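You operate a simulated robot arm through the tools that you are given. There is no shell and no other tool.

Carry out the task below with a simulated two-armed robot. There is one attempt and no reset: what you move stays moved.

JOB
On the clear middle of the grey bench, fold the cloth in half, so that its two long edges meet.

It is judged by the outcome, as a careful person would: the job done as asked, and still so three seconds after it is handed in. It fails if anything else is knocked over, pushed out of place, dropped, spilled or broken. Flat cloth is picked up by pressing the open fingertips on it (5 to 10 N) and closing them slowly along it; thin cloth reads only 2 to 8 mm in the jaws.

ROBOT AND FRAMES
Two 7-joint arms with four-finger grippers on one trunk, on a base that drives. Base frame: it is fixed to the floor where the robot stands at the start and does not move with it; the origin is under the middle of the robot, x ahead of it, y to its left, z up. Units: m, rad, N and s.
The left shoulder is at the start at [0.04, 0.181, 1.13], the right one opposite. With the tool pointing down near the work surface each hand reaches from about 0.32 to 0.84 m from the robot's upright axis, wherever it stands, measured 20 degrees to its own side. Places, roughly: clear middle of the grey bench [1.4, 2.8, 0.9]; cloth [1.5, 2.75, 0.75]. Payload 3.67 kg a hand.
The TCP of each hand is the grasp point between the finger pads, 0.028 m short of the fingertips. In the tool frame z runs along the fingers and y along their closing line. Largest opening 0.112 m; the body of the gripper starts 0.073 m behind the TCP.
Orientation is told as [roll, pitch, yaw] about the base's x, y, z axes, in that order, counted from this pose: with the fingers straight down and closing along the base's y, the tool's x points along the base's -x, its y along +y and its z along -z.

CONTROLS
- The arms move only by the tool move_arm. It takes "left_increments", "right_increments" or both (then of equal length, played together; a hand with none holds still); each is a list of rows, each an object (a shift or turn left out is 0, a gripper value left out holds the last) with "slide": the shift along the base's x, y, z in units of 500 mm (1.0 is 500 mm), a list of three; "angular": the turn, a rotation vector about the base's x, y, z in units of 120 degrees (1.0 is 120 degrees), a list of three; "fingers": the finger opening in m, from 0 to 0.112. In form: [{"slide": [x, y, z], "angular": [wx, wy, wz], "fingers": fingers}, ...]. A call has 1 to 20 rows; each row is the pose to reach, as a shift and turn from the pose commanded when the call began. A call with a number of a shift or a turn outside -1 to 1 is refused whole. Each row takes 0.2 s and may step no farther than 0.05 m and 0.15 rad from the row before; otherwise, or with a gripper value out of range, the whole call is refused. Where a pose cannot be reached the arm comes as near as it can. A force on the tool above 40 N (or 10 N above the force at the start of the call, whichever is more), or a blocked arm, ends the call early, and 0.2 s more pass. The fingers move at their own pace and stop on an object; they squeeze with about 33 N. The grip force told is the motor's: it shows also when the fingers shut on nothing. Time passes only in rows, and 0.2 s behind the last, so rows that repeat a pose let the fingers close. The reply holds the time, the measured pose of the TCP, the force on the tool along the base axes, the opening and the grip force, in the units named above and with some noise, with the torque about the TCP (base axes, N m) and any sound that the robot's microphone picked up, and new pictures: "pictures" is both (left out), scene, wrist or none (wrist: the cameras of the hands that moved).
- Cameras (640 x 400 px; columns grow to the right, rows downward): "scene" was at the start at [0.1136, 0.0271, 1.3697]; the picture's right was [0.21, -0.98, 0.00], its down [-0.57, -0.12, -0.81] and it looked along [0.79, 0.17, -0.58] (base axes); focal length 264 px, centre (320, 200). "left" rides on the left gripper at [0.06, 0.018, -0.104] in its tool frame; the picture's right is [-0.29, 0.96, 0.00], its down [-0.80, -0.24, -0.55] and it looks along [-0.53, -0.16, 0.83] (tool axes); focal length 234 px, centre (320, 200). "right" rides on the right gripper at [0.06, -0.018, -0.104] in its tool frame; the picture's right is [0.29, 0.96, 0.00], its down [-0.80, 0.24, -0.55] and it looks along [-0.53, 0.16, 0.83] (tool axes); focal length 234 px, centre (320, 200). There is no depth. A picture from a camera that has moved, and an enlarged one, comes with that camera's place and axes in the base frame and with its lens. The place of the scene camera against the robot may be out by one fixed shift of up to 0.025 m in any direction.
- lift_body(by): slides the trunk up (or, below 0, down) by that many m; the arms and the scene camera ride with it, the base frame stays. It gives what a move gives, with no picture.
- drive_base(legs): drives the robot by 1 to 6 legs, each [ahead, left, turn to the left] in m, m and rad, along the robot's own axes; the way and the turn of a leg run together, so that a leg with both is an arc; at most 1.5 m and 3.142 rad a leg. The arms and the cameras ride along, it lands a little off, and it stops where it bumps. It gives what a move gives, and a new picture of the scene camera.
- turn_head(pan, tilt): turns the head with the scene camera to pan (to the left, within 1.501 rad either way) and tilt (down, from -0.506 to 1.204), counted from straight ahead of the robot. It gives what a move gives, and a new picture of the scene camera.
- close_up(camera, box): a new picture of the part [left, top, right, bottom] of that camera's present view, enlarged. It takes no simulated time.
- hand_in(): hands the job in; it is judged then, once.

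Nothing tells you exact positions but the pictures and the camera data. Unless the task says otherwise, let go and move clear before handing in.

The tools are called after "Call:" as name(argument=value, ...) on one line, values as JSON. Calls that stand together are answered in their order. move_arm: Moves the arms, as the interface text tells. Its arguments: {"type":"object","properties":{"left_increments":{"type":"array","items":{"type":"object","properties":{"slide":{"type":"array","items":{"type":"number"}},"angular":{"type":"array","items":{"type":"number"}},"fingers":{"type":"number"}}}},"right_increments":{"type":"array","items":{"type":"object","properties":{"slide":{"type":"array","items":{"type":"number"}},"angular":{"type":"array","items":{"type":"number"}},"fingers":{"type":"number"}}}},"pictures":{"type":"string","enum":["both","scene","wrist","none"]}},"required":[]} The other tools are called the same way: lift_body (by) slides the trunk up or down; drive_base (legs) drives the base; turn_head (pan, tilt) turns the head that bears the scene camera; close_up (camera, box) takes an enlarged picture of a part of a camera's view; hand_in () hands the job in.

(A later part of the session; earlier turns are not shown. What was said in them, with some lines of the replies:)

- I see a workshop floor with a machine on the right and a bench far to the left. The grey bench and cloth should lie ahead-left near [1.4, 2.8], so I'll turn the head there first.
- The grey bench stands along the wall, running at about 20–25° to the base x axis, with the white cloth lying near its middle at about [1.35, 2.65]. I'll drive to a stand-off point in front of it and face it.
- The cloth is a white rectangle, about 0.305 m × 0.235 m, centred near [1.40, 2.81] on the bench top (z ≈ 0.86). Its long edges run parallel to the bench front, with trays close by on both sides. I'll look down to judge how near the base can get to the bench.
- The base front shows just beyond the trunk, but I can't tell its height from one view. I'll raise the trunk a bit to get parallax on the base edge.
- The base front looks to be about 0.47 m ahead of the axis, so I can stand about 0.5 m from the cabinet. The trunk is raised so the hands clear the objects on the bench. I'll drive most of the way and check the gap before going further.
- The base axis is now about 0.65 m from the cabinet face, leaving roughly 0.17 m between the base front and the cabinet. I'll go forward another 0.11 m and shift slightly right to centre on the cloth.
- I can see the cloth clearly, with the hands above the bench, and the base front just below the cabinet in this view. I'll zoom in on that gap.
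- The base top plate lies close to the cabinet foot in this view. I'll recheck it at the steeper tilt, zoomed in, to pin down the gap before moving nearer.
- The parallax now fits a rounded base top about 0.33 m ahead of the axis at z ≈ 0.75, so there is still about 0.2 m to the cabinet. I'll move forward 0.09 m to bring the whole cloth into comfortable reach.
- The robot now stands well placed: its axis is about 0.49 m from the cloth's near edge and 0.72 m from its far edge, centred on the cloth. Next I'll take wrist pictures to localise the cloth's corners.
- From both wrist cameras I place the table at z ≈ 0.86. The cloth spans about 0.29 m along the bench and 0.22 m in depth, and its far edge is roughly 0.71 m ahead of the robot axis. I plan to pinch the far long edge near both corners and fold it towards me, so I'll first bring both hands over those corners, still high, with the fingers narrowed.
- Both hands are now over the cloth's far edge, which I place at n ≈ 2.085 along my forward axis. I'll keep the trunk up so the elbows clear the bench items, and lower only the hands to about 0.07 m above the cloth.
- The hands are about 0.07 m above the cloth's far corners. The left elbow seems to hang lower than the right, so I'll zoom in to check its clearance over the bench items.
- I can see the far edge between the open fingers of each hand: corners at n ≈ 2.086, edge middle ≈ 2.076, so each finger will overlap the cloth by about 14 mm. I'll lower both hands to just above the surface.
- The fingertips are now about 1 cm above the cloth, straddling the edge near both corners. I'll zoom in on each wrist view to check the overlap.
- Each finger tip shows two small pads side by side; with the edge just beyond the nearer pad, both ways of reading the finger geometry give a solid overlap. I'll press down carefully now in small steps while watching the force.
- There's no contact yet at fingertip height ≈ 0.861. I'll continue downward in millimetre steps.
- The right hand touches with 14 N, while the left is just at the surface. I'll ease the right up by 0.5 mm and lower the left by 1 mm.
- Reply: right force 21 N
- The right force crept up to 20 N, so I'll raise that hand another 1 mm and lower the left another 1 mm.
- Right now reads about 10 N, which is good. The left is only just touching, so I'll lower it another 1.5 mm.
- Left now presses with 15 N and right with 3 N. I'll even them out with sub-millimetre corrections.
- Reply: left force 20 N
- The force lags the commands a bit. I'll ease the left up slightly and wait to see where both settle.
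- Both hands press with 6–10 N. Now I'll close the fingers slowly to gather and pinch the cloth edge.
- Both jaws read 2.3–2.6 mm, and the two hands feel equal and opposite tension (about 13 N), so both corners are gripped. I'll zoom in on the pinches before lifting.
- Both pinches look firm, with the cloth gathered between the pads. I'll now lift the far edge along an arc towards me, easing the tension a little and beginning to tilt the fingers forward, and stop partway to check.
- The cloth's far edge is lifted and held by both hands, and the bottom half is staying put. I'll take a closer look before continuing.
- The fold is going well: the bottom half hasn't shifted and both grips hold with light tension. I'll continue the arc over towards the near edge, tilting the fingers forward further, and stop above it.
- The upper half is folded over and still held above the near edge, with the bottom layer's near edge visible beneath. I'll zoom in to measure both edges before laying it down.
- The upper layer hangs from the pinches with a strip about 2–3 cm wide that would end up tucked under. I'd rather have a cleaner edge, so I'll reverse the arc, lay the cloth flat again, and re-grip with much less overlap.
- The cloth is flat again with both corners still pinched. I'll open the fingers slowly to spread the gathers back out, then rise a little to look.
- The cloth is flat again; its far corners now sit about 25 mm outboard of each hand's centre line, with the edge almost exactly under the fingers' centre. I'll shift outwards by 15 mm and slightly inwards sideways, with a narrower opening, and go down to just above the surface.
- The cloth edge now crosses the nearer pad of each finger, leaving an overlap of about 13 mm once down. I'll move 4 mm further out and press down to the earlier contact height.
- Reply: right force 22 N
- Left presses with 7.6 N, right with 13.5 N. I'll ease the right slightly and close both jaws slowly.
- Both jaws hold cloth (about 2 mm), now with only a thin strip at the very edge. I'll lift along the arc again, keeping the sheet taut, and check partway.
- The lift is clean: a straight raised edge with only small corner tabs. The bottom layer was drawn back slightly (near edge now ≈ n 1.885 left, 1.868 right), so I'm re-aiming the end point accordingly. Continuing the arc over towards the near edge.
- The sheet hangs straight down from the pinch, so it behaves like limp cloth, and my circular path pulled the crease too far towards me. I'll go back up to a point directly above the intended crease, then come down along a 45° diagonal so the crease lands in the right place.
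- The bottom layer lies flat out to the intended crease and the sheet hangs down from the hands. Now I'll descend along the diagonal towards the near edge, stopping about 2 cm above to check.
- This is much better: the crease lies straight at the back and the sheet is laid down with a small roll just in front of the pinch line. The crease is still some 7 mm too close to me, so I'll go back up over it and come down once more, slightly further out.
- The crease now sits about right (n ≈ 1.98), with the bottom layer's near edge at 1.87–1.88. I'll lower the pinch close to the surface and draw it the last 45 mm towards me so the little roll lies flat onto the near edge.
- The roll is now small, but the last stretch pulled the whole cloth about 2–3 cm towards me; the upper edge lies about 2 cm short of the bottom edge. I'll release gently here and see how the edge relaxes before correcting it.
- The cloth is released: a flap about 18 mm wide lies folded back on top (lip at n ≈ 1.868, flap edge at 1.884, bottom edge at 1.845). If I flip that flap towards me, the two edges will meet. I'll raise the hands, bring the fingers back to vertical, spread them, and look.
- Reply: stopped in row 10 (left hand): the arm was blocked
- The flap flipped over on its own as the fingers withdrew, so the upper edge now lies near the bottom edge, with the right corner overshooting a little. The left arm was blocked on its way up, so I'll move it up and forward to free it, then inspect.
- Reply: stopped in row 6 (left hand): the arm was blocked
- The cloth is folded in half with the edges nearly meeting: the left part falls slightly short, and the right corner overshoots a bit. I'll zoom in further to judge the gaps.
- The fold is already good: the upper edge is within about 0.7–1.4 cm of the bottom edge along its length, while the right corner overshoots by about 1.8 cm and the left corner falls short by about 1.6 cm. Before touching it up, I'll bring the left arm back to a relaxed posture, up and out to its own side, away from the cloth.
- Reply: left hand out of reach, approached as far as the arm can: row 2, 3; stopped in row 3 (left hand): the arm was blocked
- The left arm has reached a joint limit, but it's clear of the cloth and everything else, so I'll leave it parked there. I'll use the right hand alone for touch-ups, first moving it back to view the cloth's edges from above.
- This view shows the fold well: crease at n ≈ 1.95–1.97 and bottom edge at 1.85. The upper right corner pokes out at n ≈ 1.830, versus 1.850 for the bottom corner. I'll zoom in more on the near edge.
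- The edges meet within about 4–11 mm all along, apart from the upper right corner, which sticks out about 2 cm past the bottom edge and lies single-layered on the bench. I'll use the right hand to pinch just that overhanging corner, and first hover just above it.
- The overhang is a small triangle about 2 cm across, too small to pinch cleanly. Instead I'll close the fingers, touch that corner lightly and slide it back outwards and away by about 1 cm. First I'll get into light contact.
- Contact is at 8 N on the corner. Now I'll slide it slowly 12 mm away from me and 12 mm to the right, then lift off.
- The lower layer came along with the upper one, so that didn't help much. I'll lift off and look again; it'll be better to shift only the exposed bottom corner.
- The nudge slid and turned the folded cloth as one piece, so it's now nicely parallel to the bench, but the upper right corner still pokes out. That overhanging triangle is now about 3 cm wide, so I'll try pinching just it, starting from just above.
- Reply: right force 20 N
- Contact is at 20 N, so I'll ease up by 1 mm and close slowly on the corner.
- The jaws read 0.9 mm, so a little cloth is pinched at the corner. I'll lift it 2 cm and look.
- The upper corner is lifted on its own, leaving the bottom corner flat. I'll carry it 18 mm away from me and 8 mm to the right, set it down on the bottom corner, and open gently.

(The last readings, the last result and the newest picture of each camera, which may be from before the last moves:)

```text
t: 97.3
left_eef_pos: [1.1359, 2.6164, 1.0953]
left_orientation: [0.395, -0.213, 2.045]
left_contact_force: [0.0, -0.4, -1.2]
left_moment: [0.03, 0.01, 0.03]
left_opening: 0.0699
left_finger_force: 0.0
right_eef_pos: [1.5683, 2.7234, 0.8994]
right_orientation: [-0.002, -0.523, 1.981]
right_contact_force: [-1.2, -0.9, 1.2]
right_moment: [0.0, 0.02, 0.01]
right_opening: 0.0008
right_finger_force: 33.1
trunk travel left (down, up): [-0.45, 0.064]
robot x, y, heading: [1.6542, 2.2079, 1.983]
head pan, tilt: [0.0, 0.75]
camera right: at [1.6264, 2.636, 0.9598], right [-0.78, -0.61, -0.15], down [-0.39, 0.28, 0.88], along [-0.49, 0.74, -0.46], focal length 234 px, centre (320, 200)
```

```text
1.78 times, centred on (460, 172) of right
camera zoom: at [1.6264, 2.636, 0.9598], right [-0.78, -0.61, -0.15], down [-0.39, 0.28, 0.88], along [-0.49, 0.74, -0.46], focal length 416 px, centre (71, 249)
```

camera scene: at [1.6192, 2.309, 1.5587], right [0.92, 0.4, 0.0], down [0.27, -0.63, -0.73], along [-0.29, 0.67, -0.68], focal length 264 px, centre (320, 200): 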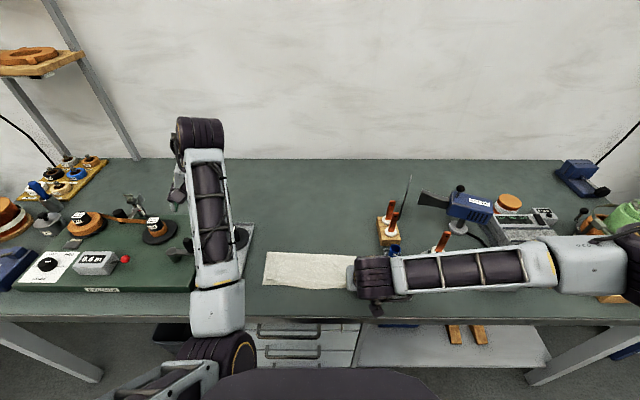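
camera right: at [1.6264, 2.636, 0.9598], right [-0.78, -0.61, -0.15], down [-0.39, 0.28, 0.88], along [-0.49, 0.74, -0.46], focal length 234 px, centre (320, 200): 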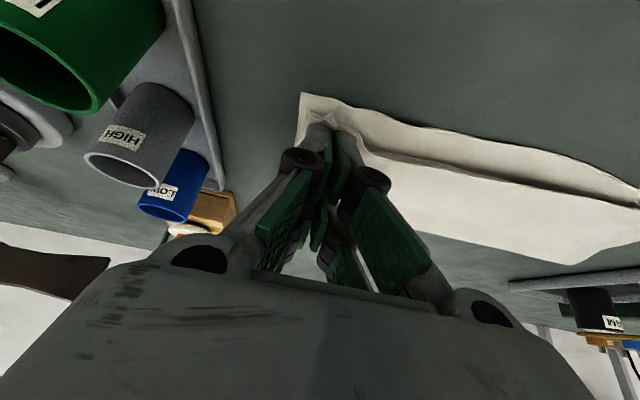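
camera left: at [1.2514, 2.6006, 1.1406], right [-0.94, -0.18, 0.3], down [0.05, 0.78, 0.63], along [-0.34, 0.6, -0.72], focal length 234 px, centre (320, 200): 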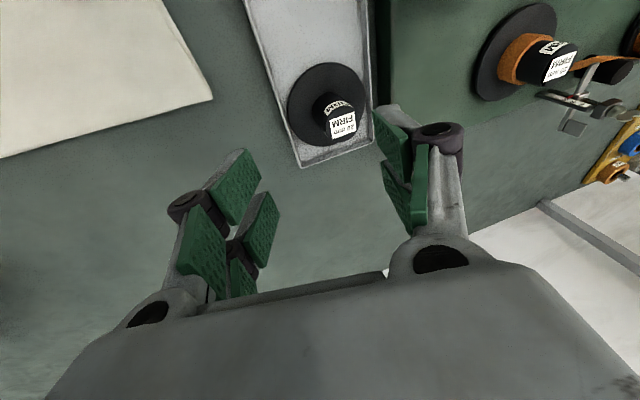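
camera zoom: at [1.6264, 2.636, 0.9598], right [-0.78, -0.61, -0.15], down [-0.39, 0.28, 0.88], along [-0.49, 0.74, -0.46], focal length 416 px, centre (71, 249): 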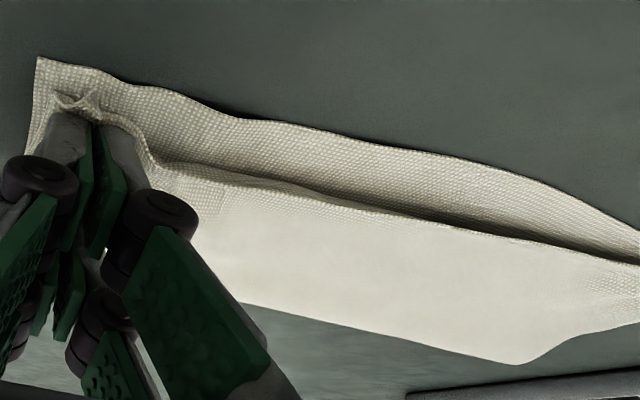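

The corner is now on top of the bottom corner, but pulling it drew the right half of the upper edge about 15–20 mm back. While still holding the corner, I'll bring it 18 mm towards me and 8 mm further right to tighten the edge, then check.

Call:
move_arm(right_increments=[{"slide": [0.0036, 0.0008, 0.003]}, {"slide": [0.0109, -0.0058, 0.003]}, {"slide": [0.0181, -0.0125, 0.002]}, {"slide": [0.0254, -0.0191, 0.001]}, {"slide": [0.029, -0.0266, 0.0]}, {"slide": [0.029, -0.0266, 0.0]}], pictures="wrist")

Call:
close_up(camera="right", box=[240, 20, 480, 170])

Call:
close_up(camera="right", box=[280, 60, 640, 285])

Call:
close_up(camera="scene", box=[255, 230, 395, 310])

```text
t: 98.7
left_eef_pos: [1.1354, 2.6166, 1.0949]
left_orientation: [0.396, -0.212, 2.045]
left_contact_force: [0.1, -1.0, 0.1]
left_moment: [0.0, -0.01, -0.05]
left_opening: 0.07
left_finger_force: 0.2
right_eef_pos: [1.585, 2.71, 0.8994]
right_orientation: [-0.002, -0.524, 1.979]
right_contact_force: [-0.5, 0.0, 0.7]
right_moment: [0.0, 0.0, -0.04]
right_opening: 0.001
right_finger_force: 32.9
trunk travel left (down, up): [-0.45, 0.064]
robot x, y, heading: [1.6517, 2.2029, 1.981]
head pan, tilt: [0.0, 0.75]
camera right: at [1.642, 2.6225, 0.96], right [-0.78, -0.61, -0.15], down [-0.39, 0.28, 0.88], along [-0.49, 0.74, -0.46], focal length 234 px, centre (320, 200)
```

right: 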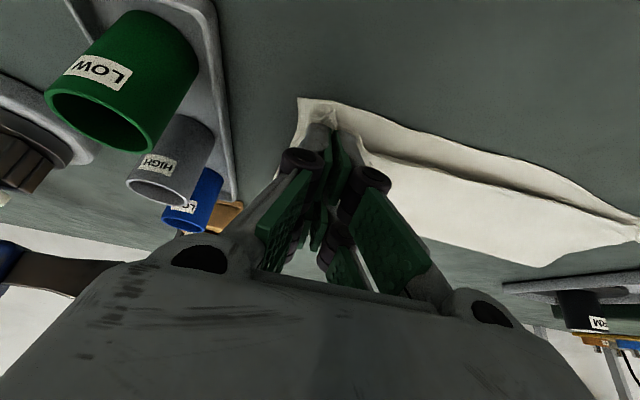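

```text
2.67 times, centred on (360, 95) of right
camera zoom: at [1.642, 2.6225, 0.96], right [-0.78, -0.61, -0.15], down [-0.39, 0.28, 0.88], along [-0.49, 0.74, -0.46], focal length 624 px, centre (213, 480)
```

zoom: 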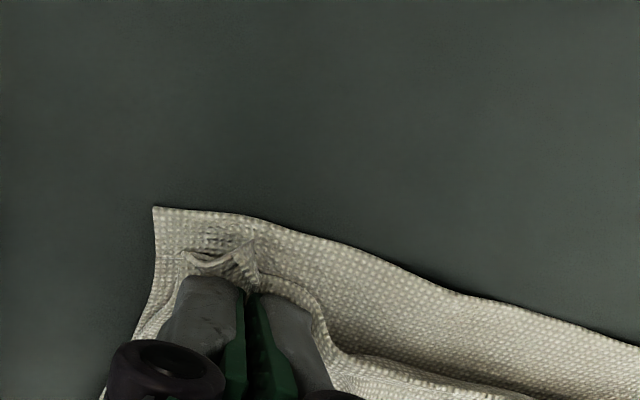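

```text
1.78 times, centred on (460, 172) of right
camera zoom: at [1.642, 2.6225, 0.96], right [-0.78, -0.61, -0.15], down [-0.39, 0.28, 0.88], along [-0.49, 0.74, -0.46], focal length 416 px, centre (71, 249)
```

zoom: 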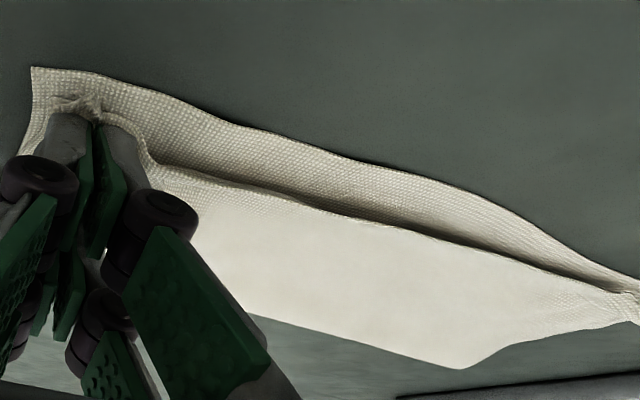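

```text
4.57 times, centred on (325, 270) of scene
camera zoom: at [1.6195, 2.309, 1.5587], right [0.92, 0.4, 0.0], down [0.27, -0.63, -0.73], along [-0.29, 0.67, -0.68], focal length 1208 px, centre (297, -120)
```

zoom: 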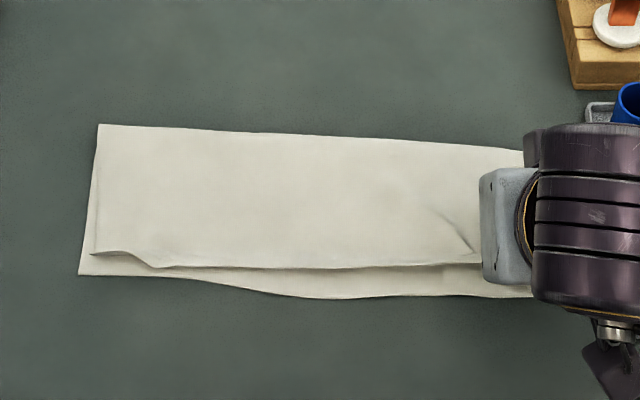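

The whole cloth slides together on the bench, so I need to re-lay the right half instead: lift the held corner in an arc and lay it down about 18 mm nearer me, with the sheet hanging slack so it doesn't drag the bottom layer.

Call:
move_arm(right_increments=[{"slide": [-0.0109, 0.028, 0.03]}, {"slide": [-0.022, 0.0559, 0.06]}, {"slide": [-0.0369, 0.093, 0.1]}, {"slide": [-0.028, 0.075, 0.1]}, {"slide": [-0.0192, 0.0571, 0.1]}, {"slide": [-0.0024, 0.0208, 0.06]}, {"slide": [0.0128, -0.0119, 0.024]}, {"slide": [0.0216, -0.0299, 0.004]}, {"slide": [0.0216, -0.0299, 0.002]}], pictures="wrist")

Call:
close_up(camera="right", box=[240, 20, 480, 170])

Call:
close_up(camera="right", box=[280, 60, 640, 285])

Call:
close_up(camera="scene", box=[255, 230, 395, 310])

```text
t: 100.7
left_eef_pos: [1.1351, 2.6162, 1.0936]
left_orientation: [0.396, -0.21, 2.046]
left_contact_force: [0.4, -0.2, -0.1]
left_moment: [0.01, 0.01, -0.02]
left_opening: 0.07
left_finger_force: 0.1
right_eef_pos: [1.594, 2.6943, 0.9006]
right_orientation: [0.001, -0.525, 1.983]
right_contact_force: [-0.4, -0.3, -0.1]
right_moment: [0.03, -0.03, -0.01]
right_opening: 0.001
right_finger_force: 33.1
trunk travel left (down, up): [-0.45, 0.064]
robot x, y, heading: [1.6536, 2.2059, 1.983]
head pan, tilt: [0.0, 0.75]
camera right: at [1.6516, 2.6066, 0.9618], right [-0.78, -0.61, -0.14], down [-0.39, 0.28, 0.88], along [-0.49, 0.74, -0.46], focal length 234 px, centre (320, 200)
```

right: 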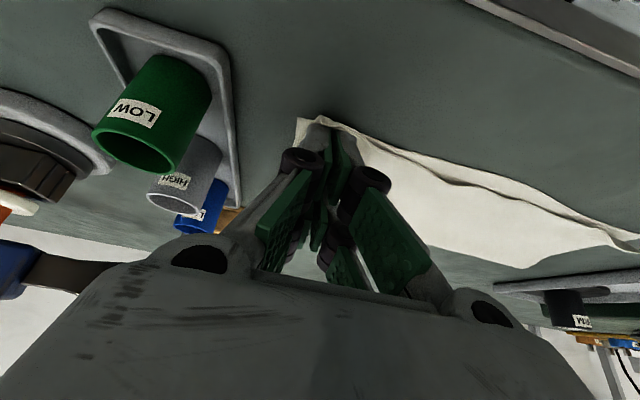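

```text
2.67 times, centred on (360, 95) of right
camera zoom: at [1.6516, 2.6066, 0.9618], right [-0.78, -0.61, -0.14], down [-0.39, 0.28, 0.88], along [-0.49, 0.74, -0.46], focal length 624 px, centre (213, 480)
```

zoom: 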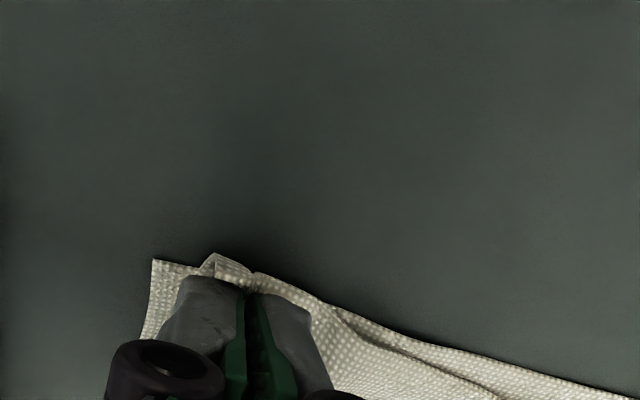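

```text
1.78 times, centred on (460, 172) of right
camera zoom: at [1.6516, 2.6066, 0.9618], right [-0.78, -0.61, -0.14], down [-0.39, 0.28, 0.88], along [-0.49, 0.74, -0.46], focal length 416 px, centre (71, 249)
```

zoom: 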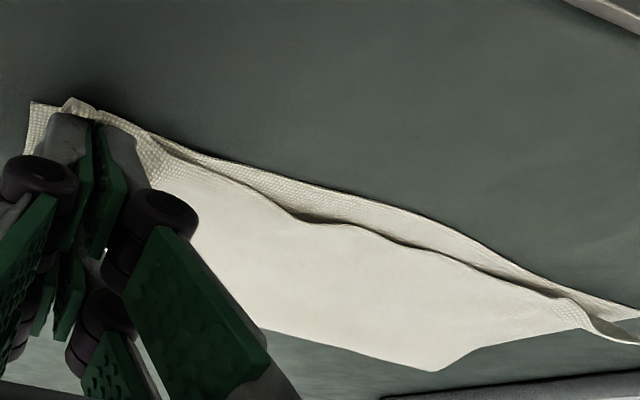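

```text
4.57 times, centred on (325, 270) of scene
camera zoom: at [1.6196, 2.3091, 1.5587], right [0.92, 0.4, 0.0], down [0.27, -0.63, -0.73], along [-0.29, 0.67, -0.68], focal length 1208 px, centre (297, -120)
```

zoom: 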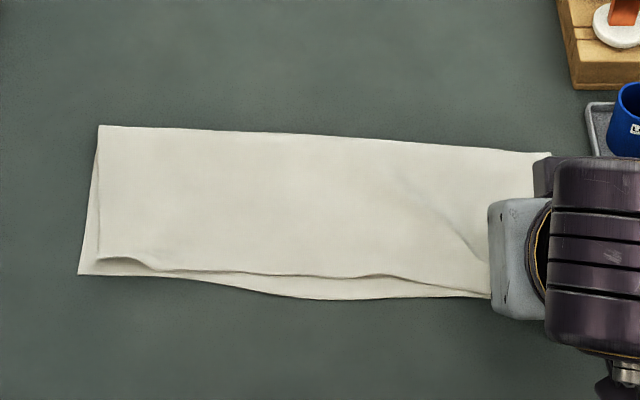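

The right part of the upper edge now lies right along the bottom edge. I'll open the fingers slowly and lift away straight up.

Call:
move_arm(right_increments=[{"slide": [0, 0, -0.001], "fingers": 0.003}, {"slide": [0, 0, -0.001], "fingers": 0.006}, {"slide": [0, 0, -0.001], "fingers": 0.009}, {"slide": [0, 0, -0.001], "fingers": 0.012}, {"slide": [0, 0, -0.001], "fingers": 0.016}, {"slide": [0, 0, -0.001], "fingers": 0.016}, {"slide": [0, 0, 0.01], "fingers": 0.016}, {"slide": [0, 0, 0.04], "fingers": 0.016}, {"slide": [0, 0, 0.1], "fingers": 0.016}, {"slide": [0.0063, -0.0147, 0.16], "fingers": 0.0}, {"slide": [0.0127, -0.0294, 0.2], "fingers": 0.0}, {"slide": [0.0127, -0.0294, 0.2], "fingers": 0.0}], pictures="both")

Call:
close_up(camera="right", box=[290, 5, 490, 130])

Call:
close_up(camera="scene", box=[255, 230, 395, 310])

```text
t: 103.3
left_eef_pos: [1.1351, 2.6155, 1.0946]
left_orientation: [0.398, -0.212, 2.046]
left_contact_force: [-0.2, -0.3, 0.2]
left_moment: [0.04, 0.01, 0.01]
left_opening: 0.0701
left_finger_force: 0.1
right_eef_pos: [1.6009, 2.6798, 1.0002]
right_orientation: [-0.002, -0.522, 1.98]
right_contact_force: [-0.7, 0.1, 0.8]
right_moment: [0.0, 0.0, 0.02]
right_opening: 0.0
right_finger_force: 32.9
trunk travel left (down, up): [-0.45, 0.064]
robot x, y, heading: [1.6541, 2.2063, 1.976]
head pan, tilt: [0.0, 0.75]
camera scene: at [1.6195, 2.3093, 1.5586], right [0.92, 0.4, 0.0], down [0.27, -0.63, -0.73], along [-0.29, 0.67, -0.68], focal length 264 px, centre (320, 200)
camera right: at [1.6591, 2.5915, 1.0616], right [-0.78, -0.61, -0.15], down [-0.39, 0.28, 0.88], along [-0.49, 0.74, -0.46], focal length 234 px, centre (320, 200)
```

scene: 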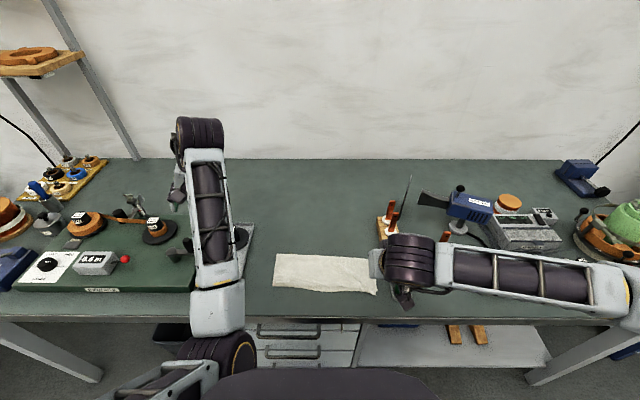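
right: 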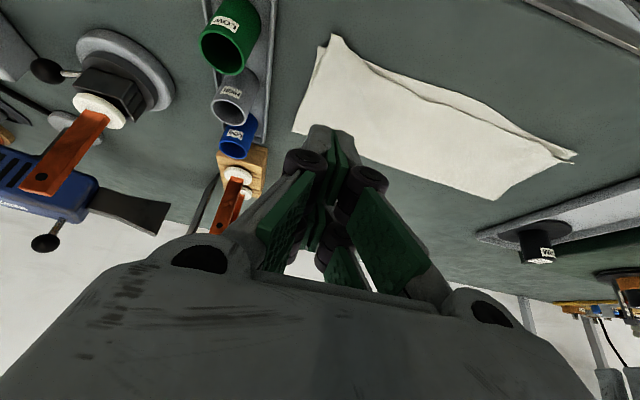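

```text
3.20 times, centred on (390, 68) of right
camera zoom: at [1.6591, 2.5915, 1.0616], right [-0.78, -0.61, -0.15], down [-0.39, 0.28, 0.88], along [-0.49, 0.74, -0.46], focal length 749 px, centre (96, 624)
```

zoom: 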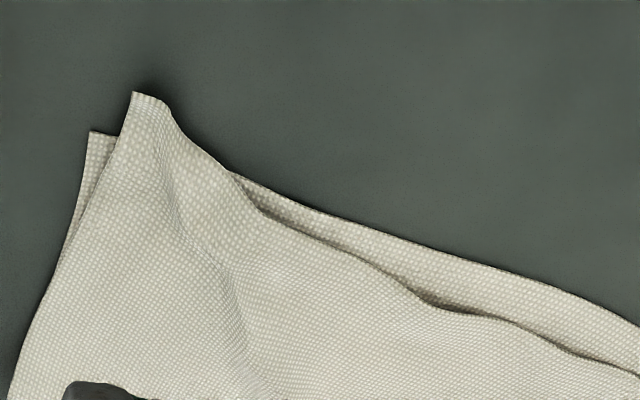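

```text
4.57 times, centred on (325, 270) of scene
camera zoom: at [1.6195, 2.3093, 1.5586], right [0.92, 0.4, 0.0], down [0.27, -0.63, -0.73], along [-0.29, 0.67, -0.68], focal length 1208 px, centre (297, -120)
```

zoom: 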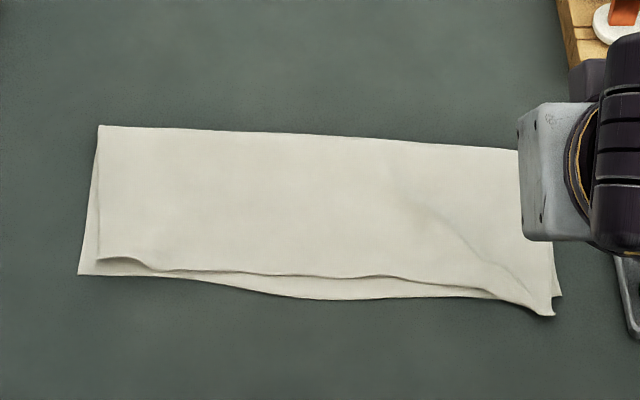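

The right corner now overshoots by only about 13 mm, and the rest of the edge lies within roughly 5–16 mm of the bottom edge; the cloth is flat and near the bench middle. I'll raise the right hand well clear and take a final look at everything.

Call:
move_arm(right_increments=[{"slide": [0, 0, 0.08]}, {"slide": [0, 0, 0.16]}, {"slide": [0, 0, 0.24]}, {"slide": [0, 0, 0.32]}, {"slide": [0.0184, 0.0079, 0.36]}, {"slide": [0.0551, 0.0238, 0.4]}, {"slide": [0.0918, 0.0396, 0.4]}, {"slide": [0.1286, 0.0555, 0.4]}, {"slide": [0.1653, 0.0713, 0.4]}, {"slide": [0.1653, 0.0713, 0.4]}], pictures="both")

Call:
close_up(camera="scene", box=[260, 240, 390, 302])

Call:
close_up(camera="scene", box=[0, 150, 300, 330])

Call:
close_up(camera="scene", box=[340, 150, 640, 330])

```text
t: 105.5
left_eef_pos: [1.1346, 2.6157, 1.0945]
left_orientation: [0.393, -0.21, 2.047]
left_contact_force: [-0.3, 0.3, -0.9]
left_moment: [-0.02, 0.03, 0.01]
left_opening: 0.07
left_finger_force: 0.1
right_eef_pos: [1.6823, 2.7178, 1.1996]
right_orientation: [-0.003, -0.525, 1.981]
right_contact_force: [-0.1, -1.0, -0.4]
right_moment: [-0.02, -0.01, 0.01]
right_opening: 0.0004
right_finger_force: 33.1
trunk travel left (down, up): [-0.45, 0.064]
robot x, y, heading: [1.6539, 2.2048, 1.981]
head pan, tilt: [0.0, 0.75]
camera scene: at [1.6189, 2.3092, 1.5586], right [0.92, 0.4, 0.0], down [0.27, -0.63, -0.73], along [-0.29, 0.67, -0.68], focal length 264 px, centre (320, 200)
camera right: at [1.7394, 2.629, 1.2601], right [-0.78, -0.61, -0.15], down [-0.39, 0.28, 0.88], along [-0.49, 0.74, -0.46], focal length 234 px, centre (320, 200)
```

scene: 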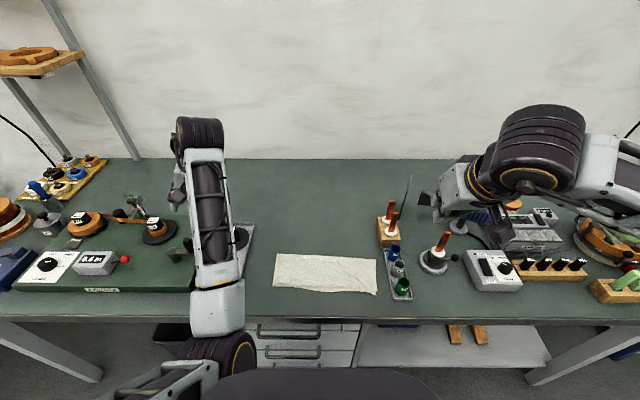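
right: 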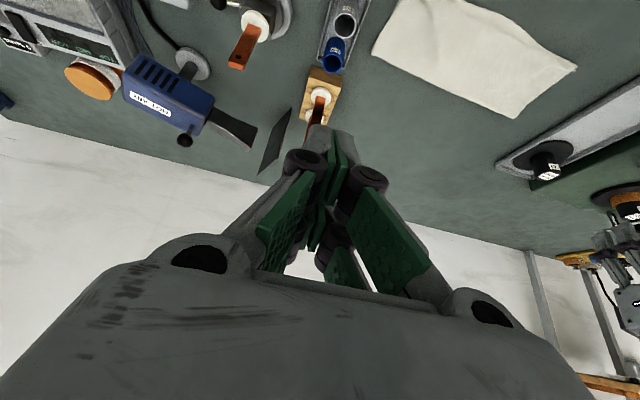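

```text
4.92 times, centred on (325, 271) of scene
camera zoom: at [1.6189, 2.3092, 1.5586], right [0.92, 0.4, 0.0], down [0.27, -0.63, -0.73], along [-0.29, 0.67, -0.68], focal length 1301 px, centre (295, -150)
```

zoom: 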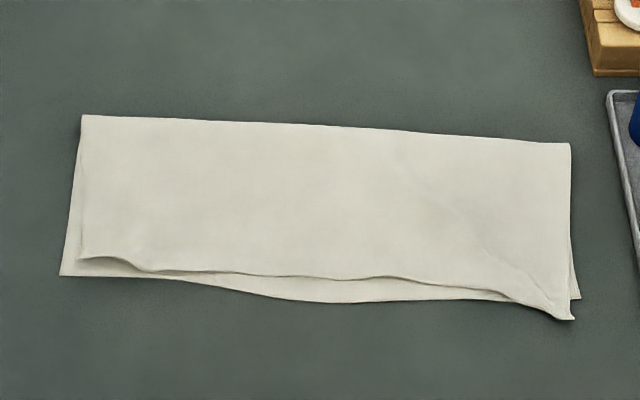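

```text
2.13 times, centred on (150, 240) of scene
camera zoom: at [1.6189, 2.3092, 1.5586], right [0.92, 0.4, 0.0], down [0.27, -0.63, -0.73], along [-0.29, 0.67, -0.68], focal length 564 px, centre (683, 115)
```

zoom: 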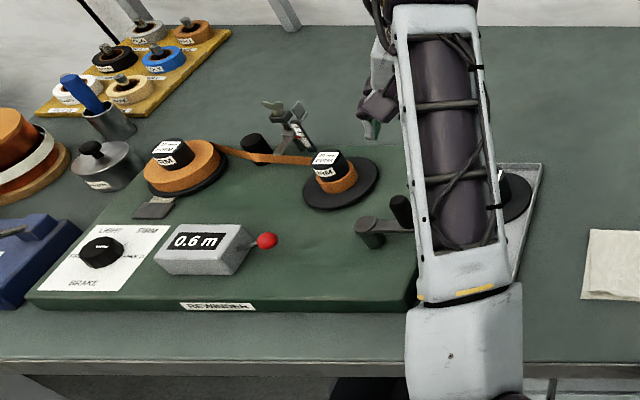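

```text
2.13 times, centred on (490, 240) of scene
camera zoom: at [1.6189, 2.3092, 1.5586], right [0.92, 0.4, 0.0], down [0.27, -0.63, -0.73], along [-0.29, 0.67, -0.68], focal length 564 px, centre (-43, 115)
```

zoom: 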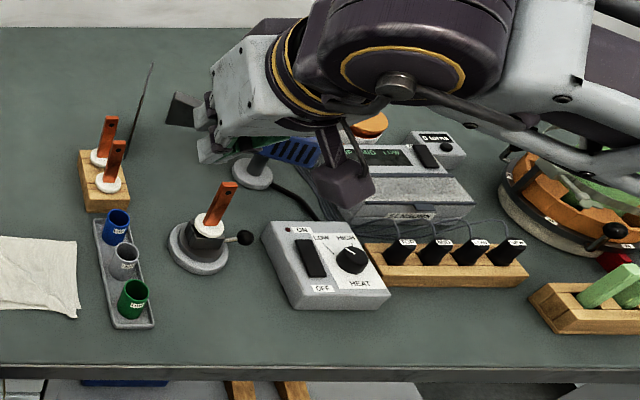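

The cloth lies flat and folded in half, its long edges meeting to within about 1–1.5 cm over most of their length. Trays, cups and tools all look undisturbed. Both hands have let go and are clear, so I'm handing the job in.

Call:
hand_in()

```text
The job is handed in.
```

The cloth is folded in half on the bench and I've handed the job in, but the two long edges don't meet perfectly.

- **Edges:** the upper edge stops about 0.5–1.5 cm short of the lower one along most of its length, and about 1.7 cm short at the middle. At the right corner it overshoots by about 1.3 cm. I estimated these from the camera views.
- **Position:** the folded cloth now sits about 8 cm nearer the front of the bench than where it started. It slid towards me while I was laying the fold. It is still between the left tray and the cups, about 2 cm from the cup tray.
- **Other objects:** nothing looked moved or knocked over in the final pictures.
- **Arms:** both hands have let go and are clear of the cloth. The left arm stopped responding properly partway through, probably at a joint limit, so I left it parked above the left tray.

The first fold attempt would have tucked a strip of the edge under. I laid the cloth flat again, took a narrower grip and refolded it. I then straightened the right corner with the right hand alone.
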